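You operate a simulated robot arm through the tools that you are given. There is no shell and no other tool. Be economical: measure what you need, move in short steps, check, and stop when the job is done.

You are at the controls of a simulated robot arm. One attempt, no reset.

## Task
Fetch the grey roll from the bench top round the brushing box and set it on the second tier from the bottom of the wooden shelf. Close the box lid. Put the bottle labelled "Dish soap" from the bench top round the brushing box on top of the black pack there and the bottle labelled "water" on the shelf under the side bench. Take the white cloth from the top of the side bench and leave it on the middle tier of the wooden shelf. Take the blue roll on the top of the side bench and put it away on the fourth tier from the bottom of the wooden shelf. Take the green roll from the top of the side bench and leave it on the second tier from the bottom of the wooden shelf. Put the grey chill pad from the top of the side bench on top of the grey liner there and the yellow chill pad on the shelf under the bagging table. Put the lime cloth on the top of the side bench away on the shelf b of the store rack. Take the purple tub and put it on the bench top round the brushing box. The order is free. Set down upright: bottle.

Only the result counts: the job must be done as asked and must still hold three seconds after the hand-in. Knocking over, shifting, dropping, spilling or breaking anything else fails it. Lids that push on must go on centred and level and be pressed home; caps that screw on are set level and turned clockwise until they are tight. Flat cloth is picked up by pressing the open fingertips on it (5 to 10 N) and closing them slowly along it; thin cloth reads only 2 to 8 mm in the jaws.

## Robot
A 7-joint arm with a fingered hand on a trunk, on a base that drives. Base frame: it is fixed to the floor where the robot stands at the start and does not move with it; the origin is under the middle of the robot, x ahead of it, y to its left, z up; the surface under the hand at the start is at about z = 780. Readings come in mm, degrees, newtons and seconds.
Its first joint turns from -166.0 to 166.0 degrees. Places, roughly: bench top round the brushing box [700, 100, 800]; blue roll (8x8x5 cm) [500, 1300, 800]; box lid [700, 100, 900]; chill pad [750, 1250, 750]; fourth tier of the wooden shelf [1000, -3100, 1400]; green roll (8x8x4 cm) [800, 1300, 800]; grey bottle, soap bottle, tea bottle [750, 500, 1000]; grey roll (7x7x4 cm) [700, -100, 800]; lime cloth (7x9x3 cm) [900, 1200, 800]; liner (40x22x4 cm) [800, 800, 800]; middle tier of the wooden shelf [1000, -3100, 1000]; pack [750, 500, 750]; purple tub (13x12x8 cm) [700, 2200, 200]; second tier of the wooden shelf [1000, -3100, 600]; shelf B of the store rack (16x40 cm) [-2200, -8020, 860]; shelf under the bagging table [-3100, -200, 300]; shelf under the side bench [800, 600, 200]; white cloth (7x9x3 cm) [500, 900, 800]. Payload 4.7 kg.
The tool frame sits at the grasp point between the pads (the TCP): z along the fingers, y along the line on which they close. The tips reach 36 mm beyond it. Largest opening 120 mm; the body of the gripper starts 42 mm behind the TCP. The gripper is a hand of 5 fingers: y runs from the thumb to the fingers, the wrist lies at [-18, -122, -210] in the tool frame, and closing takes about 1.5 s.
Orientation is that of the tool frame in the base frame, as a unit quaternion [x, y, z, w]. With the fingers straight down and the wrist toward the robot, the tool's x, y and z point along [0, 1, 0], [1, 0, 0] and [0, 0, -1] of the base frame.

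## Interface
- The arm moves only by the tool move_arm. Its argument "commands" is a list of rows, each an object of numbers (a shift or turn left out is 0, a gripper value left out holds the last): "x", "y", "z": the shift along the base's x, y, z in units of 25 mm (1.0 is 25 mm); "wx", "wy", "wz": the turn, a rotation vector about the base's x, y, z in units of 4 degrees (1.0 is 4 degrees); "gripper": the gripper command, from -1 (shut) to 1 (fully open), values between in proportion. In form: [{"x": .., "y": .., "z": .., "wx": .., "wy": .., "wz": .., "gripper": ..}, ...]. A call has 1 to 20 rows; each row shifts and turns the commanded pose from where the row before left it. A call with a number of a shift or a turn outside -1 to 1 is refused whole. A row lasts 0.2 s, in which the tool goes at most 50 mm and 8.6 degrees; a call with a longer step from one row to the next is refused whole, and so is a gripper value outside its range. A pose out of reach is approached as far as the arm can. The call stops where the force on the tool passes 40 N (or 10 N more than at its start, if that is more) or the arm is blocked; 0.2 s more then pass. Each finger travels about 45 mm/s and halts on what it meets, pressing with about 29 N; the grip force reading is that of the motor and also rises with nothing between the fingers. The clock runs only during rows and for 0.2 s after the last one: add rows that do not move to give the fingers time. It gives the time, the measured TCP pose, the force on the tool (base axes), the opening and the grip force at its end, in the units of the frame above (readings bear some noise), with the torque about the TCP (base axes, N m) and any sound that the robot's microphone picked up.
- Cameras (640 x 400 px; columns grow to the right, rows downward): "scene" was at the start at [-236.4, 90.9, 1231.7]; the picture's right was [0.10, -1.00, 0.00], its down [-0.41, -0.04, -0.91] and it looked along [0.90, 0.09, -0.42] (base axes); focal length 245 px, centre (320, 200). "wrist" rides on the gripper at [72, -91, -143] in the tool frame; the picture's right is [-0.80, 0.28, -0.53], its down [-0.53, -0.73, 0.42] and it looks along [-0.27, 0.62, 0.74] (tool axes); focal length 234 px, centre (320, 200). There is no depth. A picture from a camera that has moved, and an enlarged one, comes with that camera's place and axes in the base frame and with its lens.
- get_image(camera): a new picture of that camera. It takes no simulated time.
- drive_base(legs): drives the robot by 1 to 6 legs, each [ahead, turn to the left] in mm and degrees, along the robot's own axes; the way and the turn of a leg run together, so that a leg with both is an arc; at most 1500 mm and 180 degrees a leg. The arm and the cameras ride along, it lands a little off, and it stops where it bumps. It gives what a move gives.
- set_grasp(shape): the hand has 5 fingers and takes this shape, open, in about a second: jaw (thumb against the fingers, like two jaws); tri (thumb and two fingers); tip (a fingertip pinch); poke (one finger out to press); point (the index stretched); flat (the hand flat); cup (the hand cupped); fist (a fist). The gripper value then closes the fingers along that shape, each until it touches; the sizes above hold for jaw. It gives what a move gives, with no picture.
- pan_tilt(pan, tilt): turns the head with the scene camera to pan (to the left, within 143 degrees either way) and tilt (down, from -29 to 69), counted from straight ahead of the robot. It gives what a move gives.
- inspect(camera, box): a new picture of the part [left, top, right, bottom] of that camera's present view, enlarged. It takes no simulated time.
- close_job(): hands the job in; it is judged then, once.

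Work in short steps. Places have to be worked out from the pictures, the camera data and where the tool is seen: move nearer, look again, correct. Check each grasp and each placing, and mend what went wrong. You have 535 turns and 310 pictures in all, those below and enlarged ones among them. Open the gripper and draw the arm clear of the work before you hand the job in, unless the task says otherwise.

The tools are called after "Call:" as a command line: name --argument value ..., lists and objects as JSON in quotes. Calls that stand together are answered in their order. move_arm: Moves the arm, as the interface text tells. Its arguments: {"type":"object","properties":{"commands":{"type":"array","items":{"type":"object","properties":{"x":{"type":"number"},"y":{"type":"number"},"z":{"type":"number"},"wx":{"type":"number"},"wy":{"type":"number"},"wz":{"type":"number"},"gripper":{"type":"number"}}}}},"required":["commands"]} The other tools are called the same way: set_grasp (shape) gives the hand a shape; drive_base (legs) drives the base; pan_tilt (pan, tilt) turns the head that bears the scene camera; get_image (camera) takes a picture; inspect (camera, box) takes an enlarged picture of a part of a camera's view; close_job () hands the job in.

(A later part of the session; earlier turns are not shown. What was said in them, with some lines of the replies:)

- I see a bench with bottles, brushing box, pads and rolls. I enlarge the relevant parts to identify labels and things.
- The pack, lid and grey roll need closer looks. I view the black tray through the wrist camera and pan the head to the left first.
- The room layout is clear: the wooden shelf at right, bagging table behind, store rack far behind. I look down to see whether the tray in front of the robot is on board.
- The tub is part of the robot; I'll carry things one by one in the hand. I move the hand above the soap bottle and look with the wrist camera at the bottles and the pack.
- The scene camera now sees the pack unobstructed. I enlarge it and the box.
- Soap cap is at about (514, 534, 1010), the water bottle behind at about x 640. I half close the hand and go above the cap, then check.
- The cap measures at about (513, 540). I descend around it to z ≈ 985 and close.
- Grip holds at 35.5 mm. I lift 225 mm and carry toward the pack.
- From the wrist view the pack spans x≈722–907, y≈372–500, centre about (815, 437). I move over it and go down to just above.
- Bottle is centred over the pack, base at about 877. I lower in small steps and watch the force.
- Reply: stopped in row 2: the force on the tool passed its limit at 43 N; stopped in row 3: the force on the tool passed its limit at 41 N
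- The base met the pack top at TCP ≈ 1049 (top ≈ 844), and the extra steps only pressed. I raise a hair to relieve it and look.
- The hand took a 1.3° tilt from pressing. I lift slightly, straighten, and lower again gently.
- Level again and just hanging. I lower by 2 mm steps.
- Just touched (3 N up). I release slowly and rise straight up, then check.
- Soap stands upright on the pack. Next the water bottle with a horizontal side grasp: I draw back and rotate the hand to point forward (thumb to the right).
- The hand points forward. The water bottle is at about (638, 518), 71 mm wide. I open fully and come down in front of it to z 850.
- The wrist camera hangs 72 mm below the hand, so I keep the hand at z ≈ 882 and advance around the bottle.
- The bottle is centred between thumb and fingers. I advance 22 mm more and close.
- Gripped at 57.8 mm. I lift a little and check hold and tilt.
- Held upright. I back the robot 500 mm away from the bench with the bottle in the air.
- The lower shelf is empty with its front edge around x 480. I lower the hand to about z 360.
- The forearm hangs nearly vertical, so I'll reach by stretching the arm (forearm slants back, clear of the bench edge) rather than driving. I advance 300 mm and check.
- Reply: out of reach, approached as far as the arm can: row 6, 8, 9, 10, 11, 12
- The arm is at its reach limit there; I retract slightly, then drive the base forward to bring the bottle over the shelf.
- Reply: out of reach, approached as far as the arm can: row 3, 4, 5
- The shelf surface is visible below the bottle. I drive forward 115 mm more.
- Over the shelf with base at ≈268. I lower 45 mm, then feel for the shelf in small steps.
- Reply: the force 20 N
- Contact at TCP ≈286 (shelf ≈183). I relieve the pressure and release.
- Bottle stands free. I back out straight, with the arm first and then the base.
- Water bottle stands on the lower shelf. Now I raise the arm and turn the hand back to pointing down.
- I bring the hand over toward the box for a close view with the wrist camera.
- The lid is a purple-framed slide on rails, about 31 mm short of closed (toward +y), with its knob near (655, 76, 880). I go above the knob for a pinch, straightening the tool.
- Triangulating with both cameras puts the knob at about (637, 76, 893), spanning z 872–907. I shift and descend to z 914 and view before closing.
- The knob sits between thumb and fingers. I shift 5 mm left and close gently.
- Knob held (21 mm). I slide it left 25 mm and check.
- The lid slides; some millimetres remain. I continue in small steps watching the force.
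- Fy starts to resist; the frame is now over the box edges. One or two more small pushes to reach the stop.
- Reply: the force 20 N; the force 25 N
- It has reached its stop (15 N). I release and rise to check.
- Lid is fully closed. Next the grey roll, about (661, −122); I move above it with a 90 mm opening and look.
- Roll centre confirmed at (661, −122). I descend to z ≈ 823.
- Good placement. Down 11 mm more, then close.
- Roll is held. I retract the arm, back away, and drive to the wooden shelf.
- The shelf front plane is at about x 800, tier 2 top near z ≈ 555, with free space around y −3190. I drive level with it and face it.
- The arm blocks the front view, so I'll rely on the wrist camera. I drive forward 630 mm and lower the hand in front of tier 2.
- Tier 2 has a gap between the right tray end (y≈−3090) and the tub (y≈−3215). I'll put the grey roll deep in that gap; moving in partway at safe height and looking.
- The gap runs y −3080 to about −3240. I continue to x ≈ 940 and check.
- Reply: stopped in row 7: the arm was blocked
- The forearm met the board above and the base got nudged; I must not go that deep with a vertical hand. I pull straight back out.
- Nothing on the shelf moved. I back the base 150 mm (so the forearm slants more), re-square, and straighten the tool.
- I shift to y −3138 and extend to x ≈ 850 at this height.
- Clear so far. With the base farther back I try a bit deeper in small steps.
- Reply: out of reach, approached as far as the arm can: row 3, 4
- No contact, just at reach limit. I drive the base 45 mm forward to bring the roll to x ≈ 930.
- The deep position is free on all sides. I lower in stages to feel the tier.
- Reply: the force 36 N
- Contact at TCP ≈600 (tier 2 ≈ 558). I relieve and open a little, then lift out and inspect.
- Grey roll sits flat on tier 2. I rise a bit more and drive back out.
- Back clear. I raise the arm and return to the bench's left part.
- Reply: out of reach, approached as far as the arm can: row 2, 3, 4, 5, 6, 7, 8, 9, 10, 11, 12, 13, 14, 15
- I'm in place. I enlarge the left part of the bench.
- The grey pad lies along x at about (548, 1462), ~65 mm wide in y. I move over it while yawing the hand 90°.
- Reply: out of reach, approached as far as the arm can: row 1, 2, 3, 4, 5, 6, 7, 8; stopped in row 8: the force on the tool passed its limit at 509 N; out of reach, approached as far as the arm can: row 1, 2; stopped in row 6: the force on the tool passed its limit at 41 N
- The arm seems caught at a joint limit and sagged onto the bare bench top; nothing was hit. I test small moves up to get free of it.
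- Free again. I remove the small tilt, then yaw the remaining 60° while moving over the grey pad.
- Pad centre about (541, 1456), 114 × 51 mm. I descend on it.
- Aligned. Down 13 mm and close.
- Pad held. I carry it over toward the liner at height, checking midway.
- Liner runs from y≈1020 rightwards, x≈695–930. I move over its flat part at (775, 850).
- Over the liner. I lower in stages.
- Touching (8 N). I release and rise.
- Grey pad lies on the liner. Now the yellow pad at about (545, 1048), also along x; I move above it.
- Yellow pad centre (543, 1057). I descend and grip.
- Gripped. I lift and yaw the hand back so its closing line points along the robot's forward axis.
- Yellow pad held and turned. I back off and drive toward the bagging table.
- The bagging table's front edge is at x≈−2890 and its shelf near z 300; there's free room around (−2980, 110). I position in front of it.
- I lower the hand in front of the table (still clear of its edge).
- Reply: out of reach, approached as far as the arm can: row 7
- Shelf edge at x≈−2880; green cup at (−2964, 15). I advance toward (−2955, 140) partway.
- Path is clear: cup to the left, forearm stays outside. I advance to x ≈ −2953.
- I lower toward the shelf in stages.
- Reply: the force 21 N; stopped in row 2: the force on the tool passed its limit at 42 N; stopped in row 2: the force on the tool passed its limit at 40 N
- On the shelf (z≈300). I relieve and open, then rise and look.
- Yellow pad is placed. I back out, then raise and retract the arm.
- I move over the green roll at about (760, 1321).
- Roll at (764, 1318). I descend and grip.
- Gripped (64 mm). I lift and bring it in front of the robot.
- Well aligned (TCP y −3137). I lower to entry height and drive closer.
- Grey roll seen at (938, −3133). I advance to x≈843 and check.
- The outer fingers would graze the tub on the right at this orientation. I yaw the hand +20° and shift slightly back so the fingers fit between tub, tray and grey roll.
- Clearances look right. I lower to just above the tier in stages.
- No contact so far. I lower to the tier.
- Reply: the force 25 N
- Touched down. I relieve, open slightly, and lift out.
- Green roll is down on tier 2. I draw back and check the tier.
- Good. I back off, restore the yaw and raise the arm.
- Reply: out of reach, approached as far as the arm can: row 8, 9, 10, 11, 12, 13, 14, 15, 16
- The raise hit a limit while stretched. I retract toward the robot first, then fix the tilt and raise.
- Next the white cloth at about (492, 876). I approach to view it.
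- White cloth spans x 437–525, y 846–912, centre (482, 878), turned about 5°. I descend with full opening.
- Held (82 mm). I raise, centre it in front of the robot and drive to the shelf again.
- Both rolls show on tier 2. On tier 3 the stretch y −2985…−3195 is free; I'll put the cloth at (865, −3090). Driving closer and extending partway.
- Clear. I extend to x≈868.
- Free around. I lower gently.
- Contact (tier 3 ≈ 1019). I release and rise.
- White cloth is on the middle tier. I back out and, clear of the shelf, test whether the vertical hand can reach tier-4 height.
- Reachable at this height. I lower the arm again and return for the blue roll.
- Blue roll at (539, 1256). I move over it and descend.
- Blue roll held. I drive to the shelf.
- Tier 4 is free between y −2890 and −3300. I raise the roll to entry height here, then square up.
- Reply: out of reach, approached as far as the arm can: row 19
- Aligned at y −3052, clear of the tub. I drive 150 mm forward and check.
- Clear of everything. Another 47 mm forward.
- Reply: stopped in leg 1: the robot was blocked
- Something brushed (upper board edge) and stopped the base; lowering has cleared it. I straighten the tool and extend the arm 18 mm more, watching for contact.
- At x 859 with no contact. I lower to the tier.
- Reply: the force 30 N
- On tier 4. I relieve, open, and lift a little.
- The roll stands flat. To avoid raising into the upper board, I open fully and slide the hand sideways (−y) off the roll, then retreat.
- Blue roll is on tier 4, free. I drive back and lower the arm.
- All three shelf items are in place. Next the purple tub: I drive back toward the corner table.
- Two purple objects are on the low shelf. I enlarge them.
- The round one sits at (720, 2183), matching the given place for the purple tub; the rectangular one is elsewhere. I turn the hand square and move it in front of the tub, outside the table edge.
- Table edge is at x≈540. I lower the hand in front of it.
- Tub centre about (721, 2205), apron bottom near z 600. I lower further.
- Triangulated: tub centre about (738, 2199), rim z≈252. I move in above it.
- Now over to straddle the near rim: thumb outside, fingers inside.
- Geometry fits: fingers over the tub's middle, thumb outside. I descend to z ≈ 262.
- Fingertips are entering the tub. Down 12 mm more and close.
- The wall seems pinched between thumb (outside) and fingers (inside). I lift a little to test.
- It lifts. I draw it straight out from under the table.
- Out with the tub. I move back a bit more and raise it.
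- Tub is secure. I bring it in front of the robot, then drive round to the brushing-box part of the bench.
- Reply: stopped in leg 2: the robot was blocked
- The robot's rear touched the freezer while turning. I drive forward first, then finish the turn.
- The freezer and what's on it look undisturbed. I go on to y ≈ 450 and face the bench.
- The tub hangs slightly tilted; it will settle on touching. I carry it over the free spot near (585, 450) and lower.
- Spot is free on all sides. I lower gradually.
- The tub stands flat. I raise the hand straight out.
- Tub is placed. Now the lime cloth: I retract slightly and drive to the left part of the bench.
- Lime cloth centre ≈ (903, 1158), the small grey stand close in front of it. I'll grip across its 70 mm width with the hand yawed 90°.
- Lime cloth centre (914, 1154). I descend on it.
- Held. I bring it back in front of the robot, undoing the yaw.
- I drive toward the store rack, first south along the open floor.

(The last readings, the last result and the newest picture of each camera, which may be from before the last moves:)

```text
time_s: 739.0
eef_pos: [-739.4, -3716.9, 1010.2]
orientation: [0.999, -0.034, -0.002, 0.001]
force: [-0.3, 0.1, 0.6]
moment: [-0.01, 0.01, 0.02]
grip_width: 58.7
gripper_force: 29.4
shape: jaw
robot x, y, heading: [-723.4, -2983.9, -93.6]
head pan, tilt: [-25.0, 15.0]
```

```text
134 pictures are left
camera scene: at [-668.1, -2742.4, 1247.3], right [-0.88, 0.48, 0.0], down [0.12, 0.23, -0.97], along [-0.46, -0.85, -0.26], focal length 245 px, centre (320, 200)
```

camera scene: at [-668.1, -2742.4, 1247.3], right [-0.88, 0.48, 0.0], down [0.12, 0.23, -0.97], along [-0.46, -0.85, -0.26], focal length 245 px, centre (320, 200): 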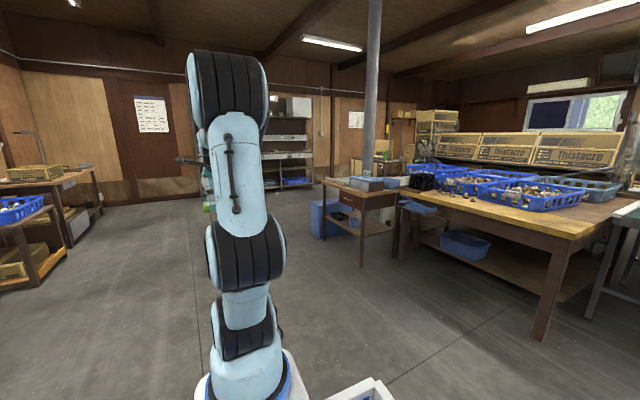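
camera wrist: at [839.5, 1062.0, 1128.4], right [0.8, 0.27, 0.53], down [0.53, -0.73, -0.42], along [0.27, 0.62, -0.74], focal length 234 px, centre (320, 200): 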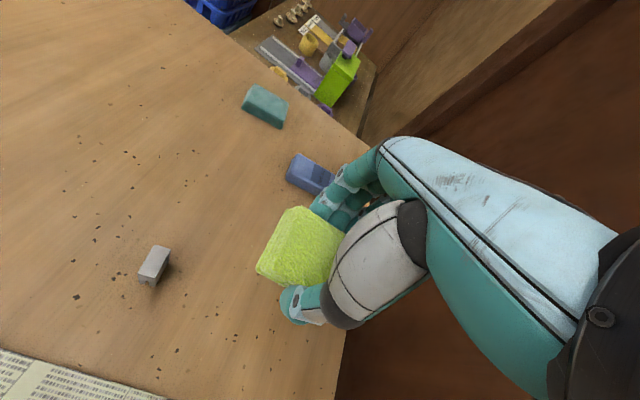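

A small table with a blue bin stands at x ≲ −2000, y −4400…−5350; I pass to its right.

Call:
drive_base --legs '[[0, -13], [1400, 0], [1250, 0]]'

Call:
pan_tilt --pan 20 --tilt 15

Call:
get_image --camera "scene"

Call:
pan_tilt --pan -25 --tilt 15

Call:
get_image --camera "scene"

```text
time_s: 750.6
eef_pos: [-1566.0, -5825.0, 1006.8]
orientation: [0.99, -0.14, -0.001, -0.005]
force: [0.0, 0.0, -1.2]
moment: [0.02, -0.01, 0.01]
grip_width: 58.6
gripper_force: 28.8
shape: jaw
robot x, y, heading: [-1405.6, -5110.8, -106.0]
head pan, tilt: [-25.0, 15.0]
stopped in leg 3: the robot was blocked; the commanded pose is now the measured one
```

```text
time_s: 751.7
eef_pos: [-1567.4, -5824.3, 1006.5]
orientation: [0.99, -0.141, -0.002, -0.005]
force: [0.3, 0.0, -1.0]
moment: [-0.02, -0.01, 0.01]
grip_width: 58.6
gripper_force: 29.1
shape: jaw
robot x, y, heading: [-1404.6, -5112.2, -105.9]
head pan, tilt: [20.0, 15.0]
```

```text
133 pictures are left
camera scene: at [-1227.4, -4909.6, 1247.3], right [-1.0, -0.07, 0.0], down [-0.02, 0.26, -0.97], along [0.07, -0.96, -0.26], focal length 245 px, centre (320, 200)
```

scene: 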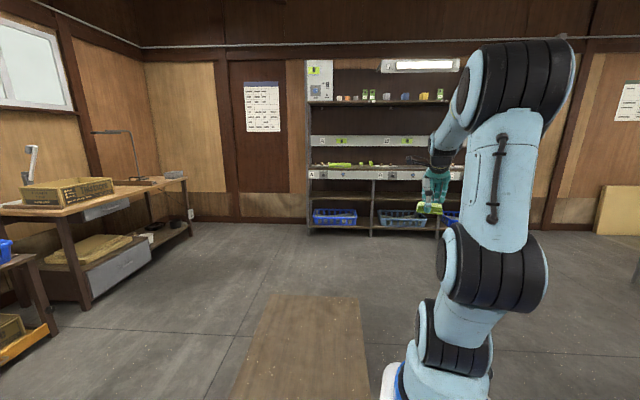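

```text
time_s: 752.9
eef_pos: [-1566.4, -5824.8, 1006.1]
orientation: [0.99, -0.14, -0.001, -0.004]
force: [0.5, -0.3, -1.0]
moment: [-0.01, -0.02, 0.03]
grip_width: 58.4
gripper_force: 29.1
shape: jaw
robot x, y, heading: [-1399.8, -5111.6, -106.1]
head pan, tilt: [-25.0, 15.0]
```

```text
132 pictures are left
camera scene: at [-1295.1, -4887.2, 1247.3], right [-0.76, 0.65, 0.0], down [0.17, 0.2, -0.97], along [-0.63, -0.73, -0.26], focal length 245 px, centre (320, 200)
```

scene: 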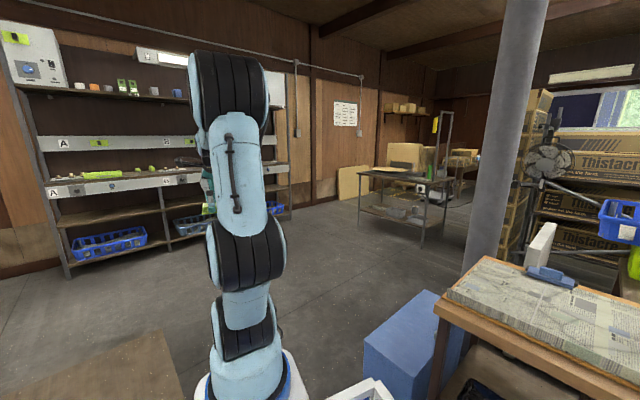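

The robot stopped against the wooden box on the floor. I zoom on the rack to find shelf B, then back off and go round the box's other side.

Call:
inspect --camera "scene" --box '[0, 100, 200, 260]'

Call:
drive_base --legs '[[-300, 0]]'

Call:
pan_tilt --pan 20 --tilt 20

Call:
get_image --camera "scene"

Call:
inspect --camera "scene" --box '[290, 30, 490, 215]'

```text
2.50 times, centred on (100, 180) of scene
camera zoom: at [-1295.1, -4887.2, 1247.3], right [-0.76, 0.65, 0.0], down [0.17, 0.2, -0.97], along [-0.63, -0.73, -0.26], focal length 614 px, centre (870, 250)
```

zoom: 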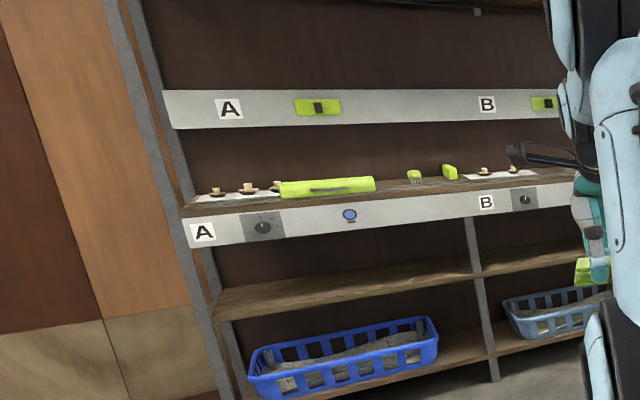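

```text
time_s: 754.9
eef_pos: [-1485.6, -5535.5, 1006.8]
orientation: [0.99, -0.14, -0.001, -0.005]
force: [0.0, 0.3, -0.8]
moment: [0.01, -0.02, -0.02]
grip_width: 58.4
gripper_force: 29.6
shape: jaw
robot x, y, heading: [-1318.3, -4821.0, -105.9]
head pan, tilt: [-25.0, 15.0]
```

```text
time_s: 756.0
eef_pos: [-1486.1, -5535.8, 1005.6]
orientation: [0.99, -0.141, -0.002, -0.003]
force: [0.0, 0.2, -0.2]
moment: [0.02, -0.01, -0.01]
grip_width: 58.3
gripper_force: 28.9
shape: jaw
robot x, y, heading: [-1320.8, -4820.6, -105.6]
head pan, tilt: [20.0, 20.0]
```

```text
130 pictures are left
camera scene: at [-1145.2, -4620.4, 1239.2], right [-1.0, -0.07, 0.0], down [-0.02, 0.34, -0.94], along [0.07, -0.94, -0.34], focal length 245 px, centre (320, 200)
```

scene: 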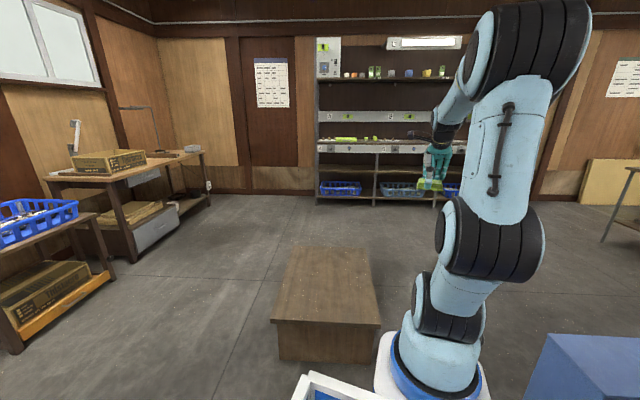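

```text
2.16 times, centred on (390, 122) of scene
camera zoom: at [-1145.2, -4620.4, 1239.2], right [-1.0, -0.07, 0.0], down [-0.02, 0.34, -0.94], along [0.07, -0.94, -0.34], focal length 531 px, centre (169, 368)
```

zoom: 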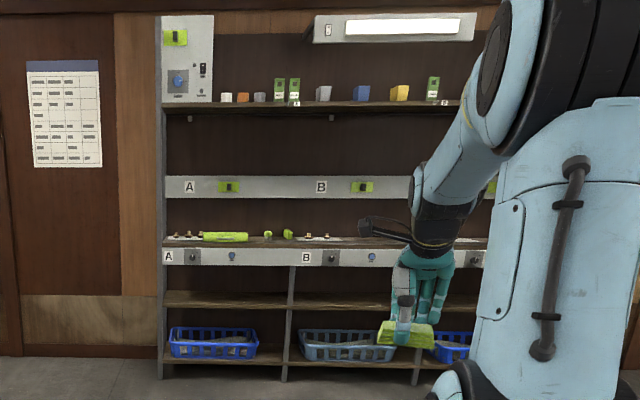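

Bay B of the rack's work shelf spans roughly x −1740…−2560, centre −2200. The box hasn't visibly moved. I go round its east side.

Call:
drive_base --legs '[[0, 105], [1080, 0], [0, -90]]'

Call:
pan_tilt --pan -30 --tilt 20

Call:
get_image --camera "scene"

```text
time_s: 769.9
eef_pos: [-234.6, -5577.9, 1006.2]
orientation: [1.0, -0.026, -0.002, -0.004]
force: [-0.3, -0.6, -0.7]
moment: [-0.03, 0.01, 0.01]
grip_width: 57.5
gripper_force: 28.6
shape: jaw
robot x, y, heading: [-235.8, -4845.5, -92.7]
head pan, tilt: [20.0, 20.0]
```

```text
time_s: 771.0
eef_pos: [-233.9, -5577.5, 1006.2]
orientation: [1.0, -0.026, -0.001, -0.004]
force: [0.7, 0.1, -0.7]
moment: [0.0, -0.01, 0.03]
grip_width: 57.3
gripper_force: 28.9
shape: jaw
robot x, y, heading: [-230.7, -4844.5, -92.7]
head pan, tilt: [-30.0, 20.0]
```

```text
128 pictures are left
camera scene: at [-189.0, -4599.1, 1239.2], right [-0.84, 0.54, 0.0], down [0.18, 0.29, -0.94], along [-0.51, -0.79, -0.34], focal length 245 px, centre (320, 200)
```

scene: 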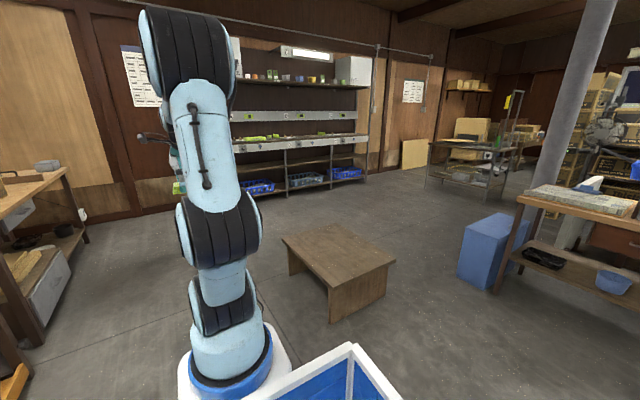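

The low table is squarely aligned and undisturbed. I go south past it, then west in front of the rack.

Call:
drive_base --legs '[[0, 2], [1300, 0], [720, 0], [0, -89]]'

Call:
drive_base --legs '[[1500, 0]]'

Call:
pan_tilt --pan 40 --tilt 20

Call:
get_image --camera "scene"

```text
time_s: 785.3
eef_pos: [-953.7, -6933.5, 1006.3]
orientation: [0.717, -0.698, 0.001, -0.004]
force: [0.1, -0.2, -0.7]
moment: [-0.03, 0.0, 0.01]
grip_width: 57.2
gripper_force: 28.4
shape: jaw
robot x, y, heading: [-224.1, -6870.0, -178.2]
head pan, tilt: [-30.0, 20.0]
```

```text
time_s: 792.8
eef_pos: [-2459.6, -7004.1, 1005.6]
orientation: [0.721, -0.692, 0.001, -0.004]
force: [-0.3, -0.9, -1.0]
moment: [-0.01, -0.02, 0.0]
grip_width: 57.1
gripper_force: 28.9
shape: jaw
robot x, y, heading: [-1733.7, -6931.9, -177.4]
head pan, tilt: [-30.0, 20.0]
```

```text
time_s: 794.2
eef_pos: [-2459.7, -7003.4, 1006.6]
orientation: [0.721, -0.693, 0.001, -0.004]
force: [0.8, -0.8, 0.6]
moment: [0.01, -0.01, 0.01]
grip_width: 57.4
gripper_force: 29.4
shape: jaw
robot x, y, heading: [-1732.1, -6934.1, -177.5]
head pan, tilt: [40.0, 20.0]
```

```text
127 pictures are left
camera scene: at [-1465.2, -7062.2, 1239.2], right [-0.68, 0.74, 0.0], down [0.25, 0.23, -0.94], along [-0.69, -0.64, -0.34], focal length 245 px, centre (320, 200)
```

scene: 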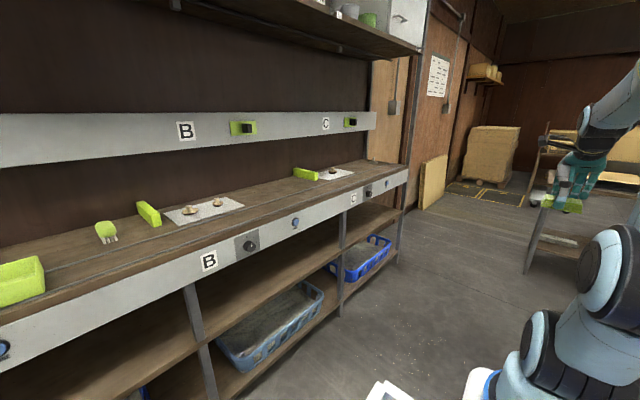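

Bay B (x −1718…−2518) is empty around (−2200, −8020); its front edge is at y ≈ −7790. I drive level with it and face the rack.

Call:
drive_base --legs '[[450, 0], [0, 86]]'

Call:
pan_tilt --pan 20 --tilt 20

Call:
get_image --camera "scene"

Call:
get_image --camera "wrist"

```text
time_s: 800.5
eef_pos: [-2152.7, -7688.0, 1006.1]
orientation: [1.0, -0.014, -0.002, -0.004]
force: [0.5, 0.2, -0.5]
moment: [0.0, -0.01, -0.01]
grip_width: 56.6
gripper_force: 29.0
shape: jaw
robot x, y, heading: [-2173.9, -6957.6, -91.2]
head pan, tilt: [40.0, 20.0]
```

```text
time_s: 801.3
eef_pos: [-2153.2, -7688.1, 1007.3]
orientation: [1.0, -0.014, -0.002, -0.003]
force: [-0.3, -0.2, 0.2]
moment: [0.02, 0.02, 0.01]
grip_width: 56.6
gripper_force: 28.7
shape: jaw
robot x, y, heading: [-2174.0, -6956.2, -91.2]
head pan, tilt: [20.0, 20.0]
```

```text
126 pictures are left
camera scene: at [-2053.7, -6717.2, 1239.2], right [-0.95, -0.32, 0.0], down [-0.11, 0.32, -0.94], along [0.3, -0.89, -0.34], focal length 245 px, centre (320, 200)
```

scene: 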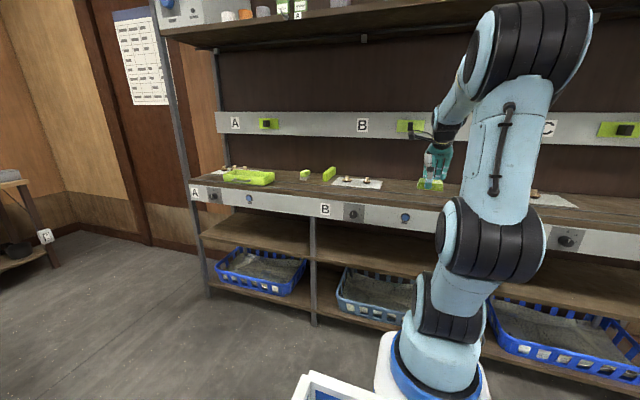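

```text
125 pictures are left
camera wrist: at [-2076.5, -7599.8, 1150.8], right [-0.81, -0.26, 0.53], down [-0.51, 0.75, -0.42], along [-0.29, -0.61, -0.74], focal length 234 px, centre (320, 200)
```

wrist: 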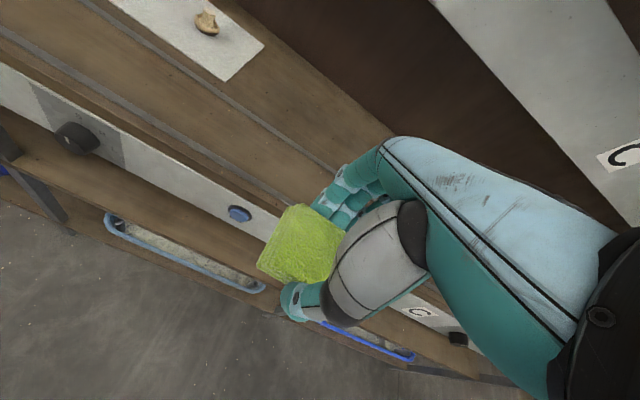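

Zone B's flat strip lies between y −7930 and −8110. I extend toward (−2200, −8020) while coming down to z ≈ 957.

Call:
move_arm --commands '[{"y": -1, "x": -0.3, "z": -0.25}, {"y": -1, "x": -0.3, "z": -0.25}, {"y": -1, "x": -0.3, "z": -0.25}, {"y": -1, "x": -0.3, "z": -0.25}, {"y": -1, "x": -0.3, "z": -0.25}, {"y": -1, "x": -0.3, "z": -0.25}, {"y": -1, "z": -0.25}, {"y": -1, "z": -0.25}, {}]'

Call:
get_image --camera "wrist"

Call:
get_image --camera "scene"

```text
time_s: 803.3
eef_pos: [-2197.7, -7887.3, 958.4]
orientation: [1.0, -0.014, -0.002, -0.004]
force: [-0.6, -0.1, 0.0]
moment: [0.0, 0.03, -0.02]
grip_width: 56.8
gripper_force: 28.6
shape: jaw
robot x, y, heading: [-2170.6, -6956.4, -91.0]
head pan, tilt: [20.0, 20.0]
```

```text
124 pictures are left
camera wrist: at [-2121.2, -7799.0, 1102.0], right [-0.81, -0.26, 0.53], down [-0.51, 0.75, -0.42], along [-0.29, -0.61, -0.74], focal length 234 px, centre (320, 200)
```

wrist: 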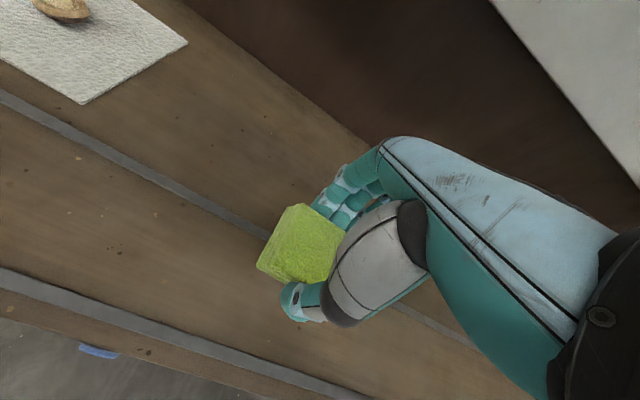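

```text
123 pictures are left
camera scene: at [-2053.7, -6717.2, 1239.2], right [-0.95, -0.32, 0.0], down [-0.11, 0.32, -0.94], along [0.3, -0.89, -0.34], focal length 245 px, centre (320, 200)
```

scene: 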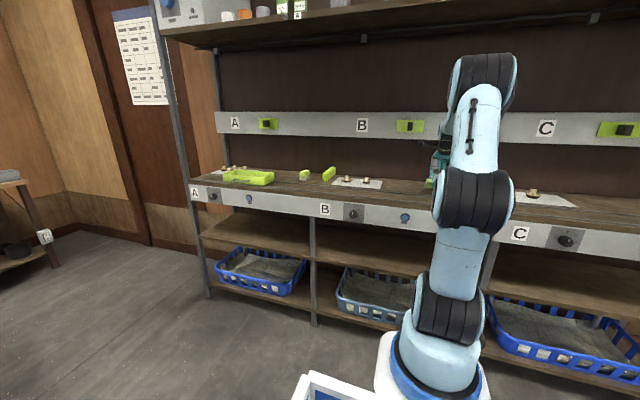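

Rail at y≈−7910, back at ≈−8200. I continue to y −8020.

Call:
move_arm --commands '[{"y": -1}, {"y": -1}, {"y": -1}, {"y": -1}, {"y": -1}, {"y": -0.35}, {}]'

Call:
get_image --camera "wrist"

```text
time_s: 804.9
eef_pos: [-2197.0, -8021.4, 957.1]
orientation: [1.0, -0.014, -0.001, -0.003]
force: [-0.1, -0.8, -0.2]
moment: [-0.04, 0.03, -0.02]
grip_width: 56.9
gripper_force: 29.6
shape: jaw
robot x, y, heading: [-2174.3, -6954.9, -91.0]
head pan, tilt: [20.0, 20.0]
```

```text
122 pictures are left
camera wrist: at [-2120.9, -7932.9, 1101.5], right [-0.81, -0.26, 0.53], down [-0.51, 0.75, -0.42], along [-0.29, -0.61, -0.74], focal length 234 px, centre (320, 200)
```

wrist: 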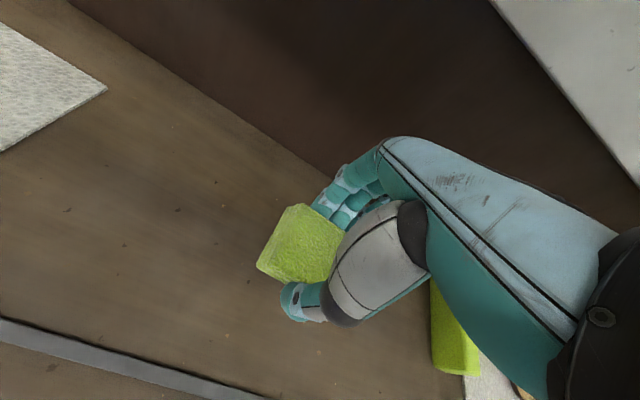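

Clear. I lower to the shelf.

Call:
move_arm --commands '[{"z": -0.6}, {"z": -0.6}, {"z": -0.4}, {}]'

Call:
move_arm --commands '[{"z": -0.2}, {}]'

Call:
move_arm --commands '[{"z": -0.15}, {}]'

```text
time_s: 805.9
eef_pos: [-2197.1, -8022.2, 917.6]
orientation: [1.0, -0.014, -0.001, -0.003]
force: [0.2, 0.1, 0.4]
moment: [0.02, -0.02, 0.0]
grip_width: 56.9
gripper_force: 28.8
shape: jaw
robot x, y, heading: [-2170.8, -6952.3, -91.3]
head pan, tilt: [20.0, 20.0]
```

```text
time_s: 806.5
eef_pos: [-2197.1, -8021.2, 912.6]
orientation: [1.0, -0.014, -0.002, -0.004]
force: [-0.3, 0.4, -1.6]
moment: [0.01, 0.03, -0.01]
grip_width: 56.7
gripper_force: 29.0
shape: jaw
robot x, y, heading: [-2172.6, -6954.4, -91.2]
head pan, tilt: [20.0, 20.0]
```

```text
time_s: 807.1
eef_pos: [-2195.9, -8021.9, 907.3]
orientation: [1.0, -0.013, -0.002, -0.003]
force: [-0.3, 0.6, -0.6]
moment: [0.02, -0.02, 0.02]
grip_width: 56.9
gripper_force: 28.7
shape: jaw
robot x, y, heading: [-2172.1, -6953.6, -91.3]
head pan, tilt: [20.0, 20.0]
```

Call:
move_arm --commands '[{"z": -0.15}, {}]'

Call:
move_arm --commands '[{"z": -0.15}, {}]'

Call:
get_image --camera "wrist"

```text
time_s: 807.7
eef_pos: [-2197.3, -8020.8, 905.3]
orientation: [1.0, -0.015, -0.001, -0.003]
force: [-1.1, -0.5, -0.9]
moment: [0.02, 0.01, 0.0]
grip_width: 56.9
gripper_force: 29.0
shape: jaw
robot x, y, heading: [-2169.3, -6956.1, -91.3]
head pan, tilt: [20.0, 20.0]
```

```text
time_s: 808.3
eef_pos: [-2196.6, -8021.8, 902.6]
orientation: [1.0, -0.014, -0.002, -0.003]
force: [0.0, -0.5, 7.5]
moment: [-0.17, 0.1, 0.0]
grip_width: 57.1
gripper_force: 29.4
shape: jaw
robot x, y, heading: [-2172.1, -6954.1, -91.2]
head pan, tilt: [20.0, 20.0]
```

```text
121 pictures are left
camera wrist: at [-2121.0, -7933.0, 1046.5], right [-0.81, -0.26, 0.53], down [-0.51, 0.75, -0.42], along [-0.29, -0.61, -0.74], focal length 234 px, centre (320, 200)
```

wrist: 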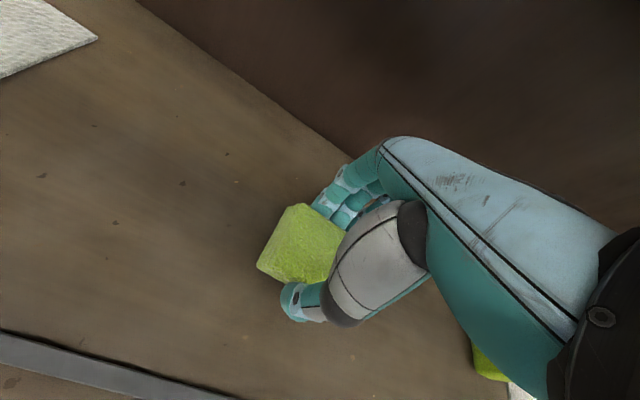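

Touching (7.5 N), surface at ≈860 as stated. I release, rise and check.

Call:
move_arm --commands '[{"z": 0.04}, {"gripper": 0.05}, {"gripper": 0.2}, {"gripper": 0.4}, {"gripper": 0.5}, {}, {"z": 0.5}, {"z": 1}, {"z": 1}, {}]'

Call:
get_image --camera "wrist"

```text
time_s: 810.5
eef_pos: [-2197.5, -8022.4, 962.4]
orientation: [1.0, -0.015, -0.001, -0.004]
force: [-0.1, -0.8, -0.8]
moment: [0.0, -0.02, -0.02]
grip_width: 89.8
gripper_force: 0.1
shape: jaw
robot x, y, heading: [-2171.5, -6957.8, -91.3]
head pan, tilt: [20.0, 20.0]
```

```text
120 pictures are left
camera wrist: at [-2121.6, -7934.1, 1108.0], right [-0.81, -0.26, 0.53], down [-0.51, 0.75, -0.42], along [-0.29, -0.61, -0.74], focal length 234 px, centre (320, 200)
```

wrist: 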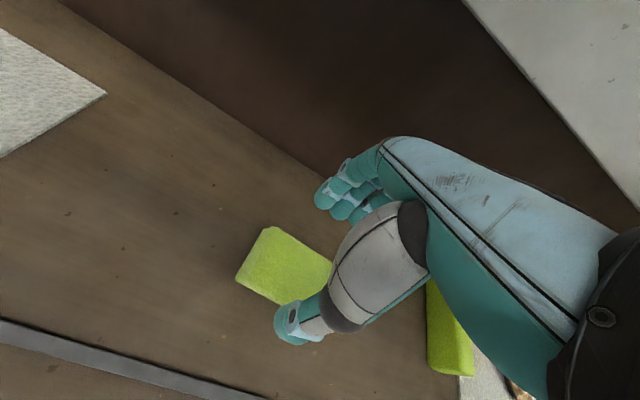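

Lime cloth lies in zone B. I withdraw the arm clear and open the hand.

Call:
move_arm --commands '[{"z": 0.5, "gripper": 1}, {"y": 1}, {"y": 1}, {"y": 1}, {"y": 1}, {"y": 1}, {"y": 1}, {"y": 1}, {"y": 1}, {"y": 1}, {"y": 1}, {"y": 1}, {"y": 1}, {}]'

Call:
drive_base --legs '[[-300, 0]]'

Call:
get_image --camera "wrist"

Call:
pan_tilt --pan -10 --tilt 15

Call:
get_image --camera "scene"

```text
time_s: 813.5
eef_pos: [-2196.4, -7722.6, 975.7]
orientation: [1.0, -0.014, -0.002, -0.004]
force: [0.4, 0.9, 0.1]
moment: [0.04, -0.02, 0.02]
grip_width: 119.7
gripper_force: 0.1
shape: jaw
robot x, y, heading: [-2169.9, -6956.1, -91.2]
head pan, tilt: [20.0, 20.0]
```

```text
time_s: 815.6
eef_pos: [-2189.3, -7423.4, 976.8]
orientation: [1.0, -0.014, -0.002, -0.003]
force: [-0.6, -0.6, 0.3]
moment: [-0.02, 0.01, 0.0]
grip_width: 119.8
gripper_force: 0.0
shape: jaw
robot x, y, heading: [-2166.3, -6656.4, -91.2]
head pan, tilt: [20.0, 20.0]
```

```text
119 pictures are left
camera wrist: at [-2113.8, -7334.3, 1120.6], right [-0.81, -0.26, 0.53], down [-0.51, 0.75, -0.42], along [-0.29, -0.61, -0.74], focal length 234 px, centre (320, 200)
```

wrist: 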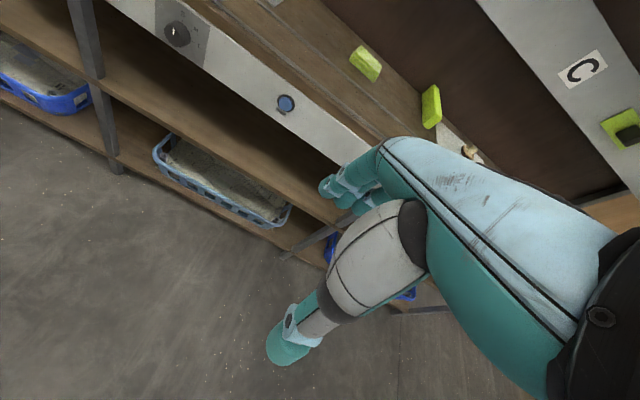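

```text
time_s: 816.5
eef_pos: [-2189.3, -7424.1, 976.9]
orientation: [1.0, -0.013, -0.002, -0.003]
force: [-0.1, 0.0, 0.6]
moment: [-0.03, 0.04, -0.02]
grip_width: 119.9
gripper_force: 0.0
shape: jaw
robot x, y, heading: [-2165.5, -6660.1, -90.9]
head pan, tilt: [-10.0, 15.0]
```

```text
118 pictures are left
camera scene: at [-2096.0, -6420.7, 1247.3], right [-0.98, 0.19, 0.0], down [0.05, 0.25, -0.97], along [-0.19, -0.95, -0.26], focal length 245 px, centre (320, 200)
```

scene: 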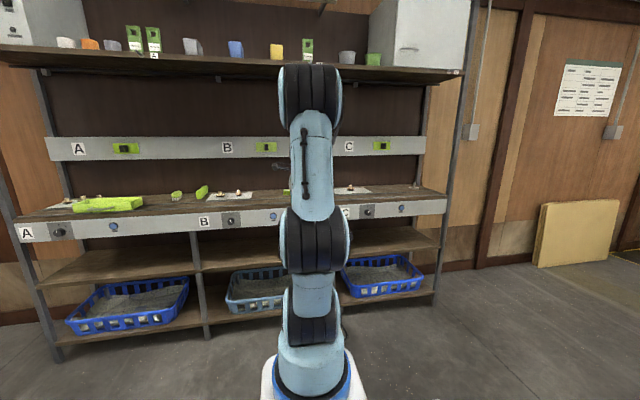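

Everything has been placed and checked, the arm is clear and the hand open. I hand in.

Call:
close_job

```text
The job is handed in.
```

I handed the job in with every item on your list moved to where you asked and the box lid slid fully closed; I checked each placing in the pictures as I went, but not again at the end.

- **Purple tub:** there were two purple containers on the low shelf. I took the round one, because it matched the place you gave, and set it on the bench top near (570, 460).
- **Bumps:** the base touched the freezer and a low wooden table once each. The forearm touched the wooden shelf once, and another light contact there stopped the base. The hand once came down hard (509 N) on bare bench top. I saw nothing shifted or knocked over in the pictures afterwards.
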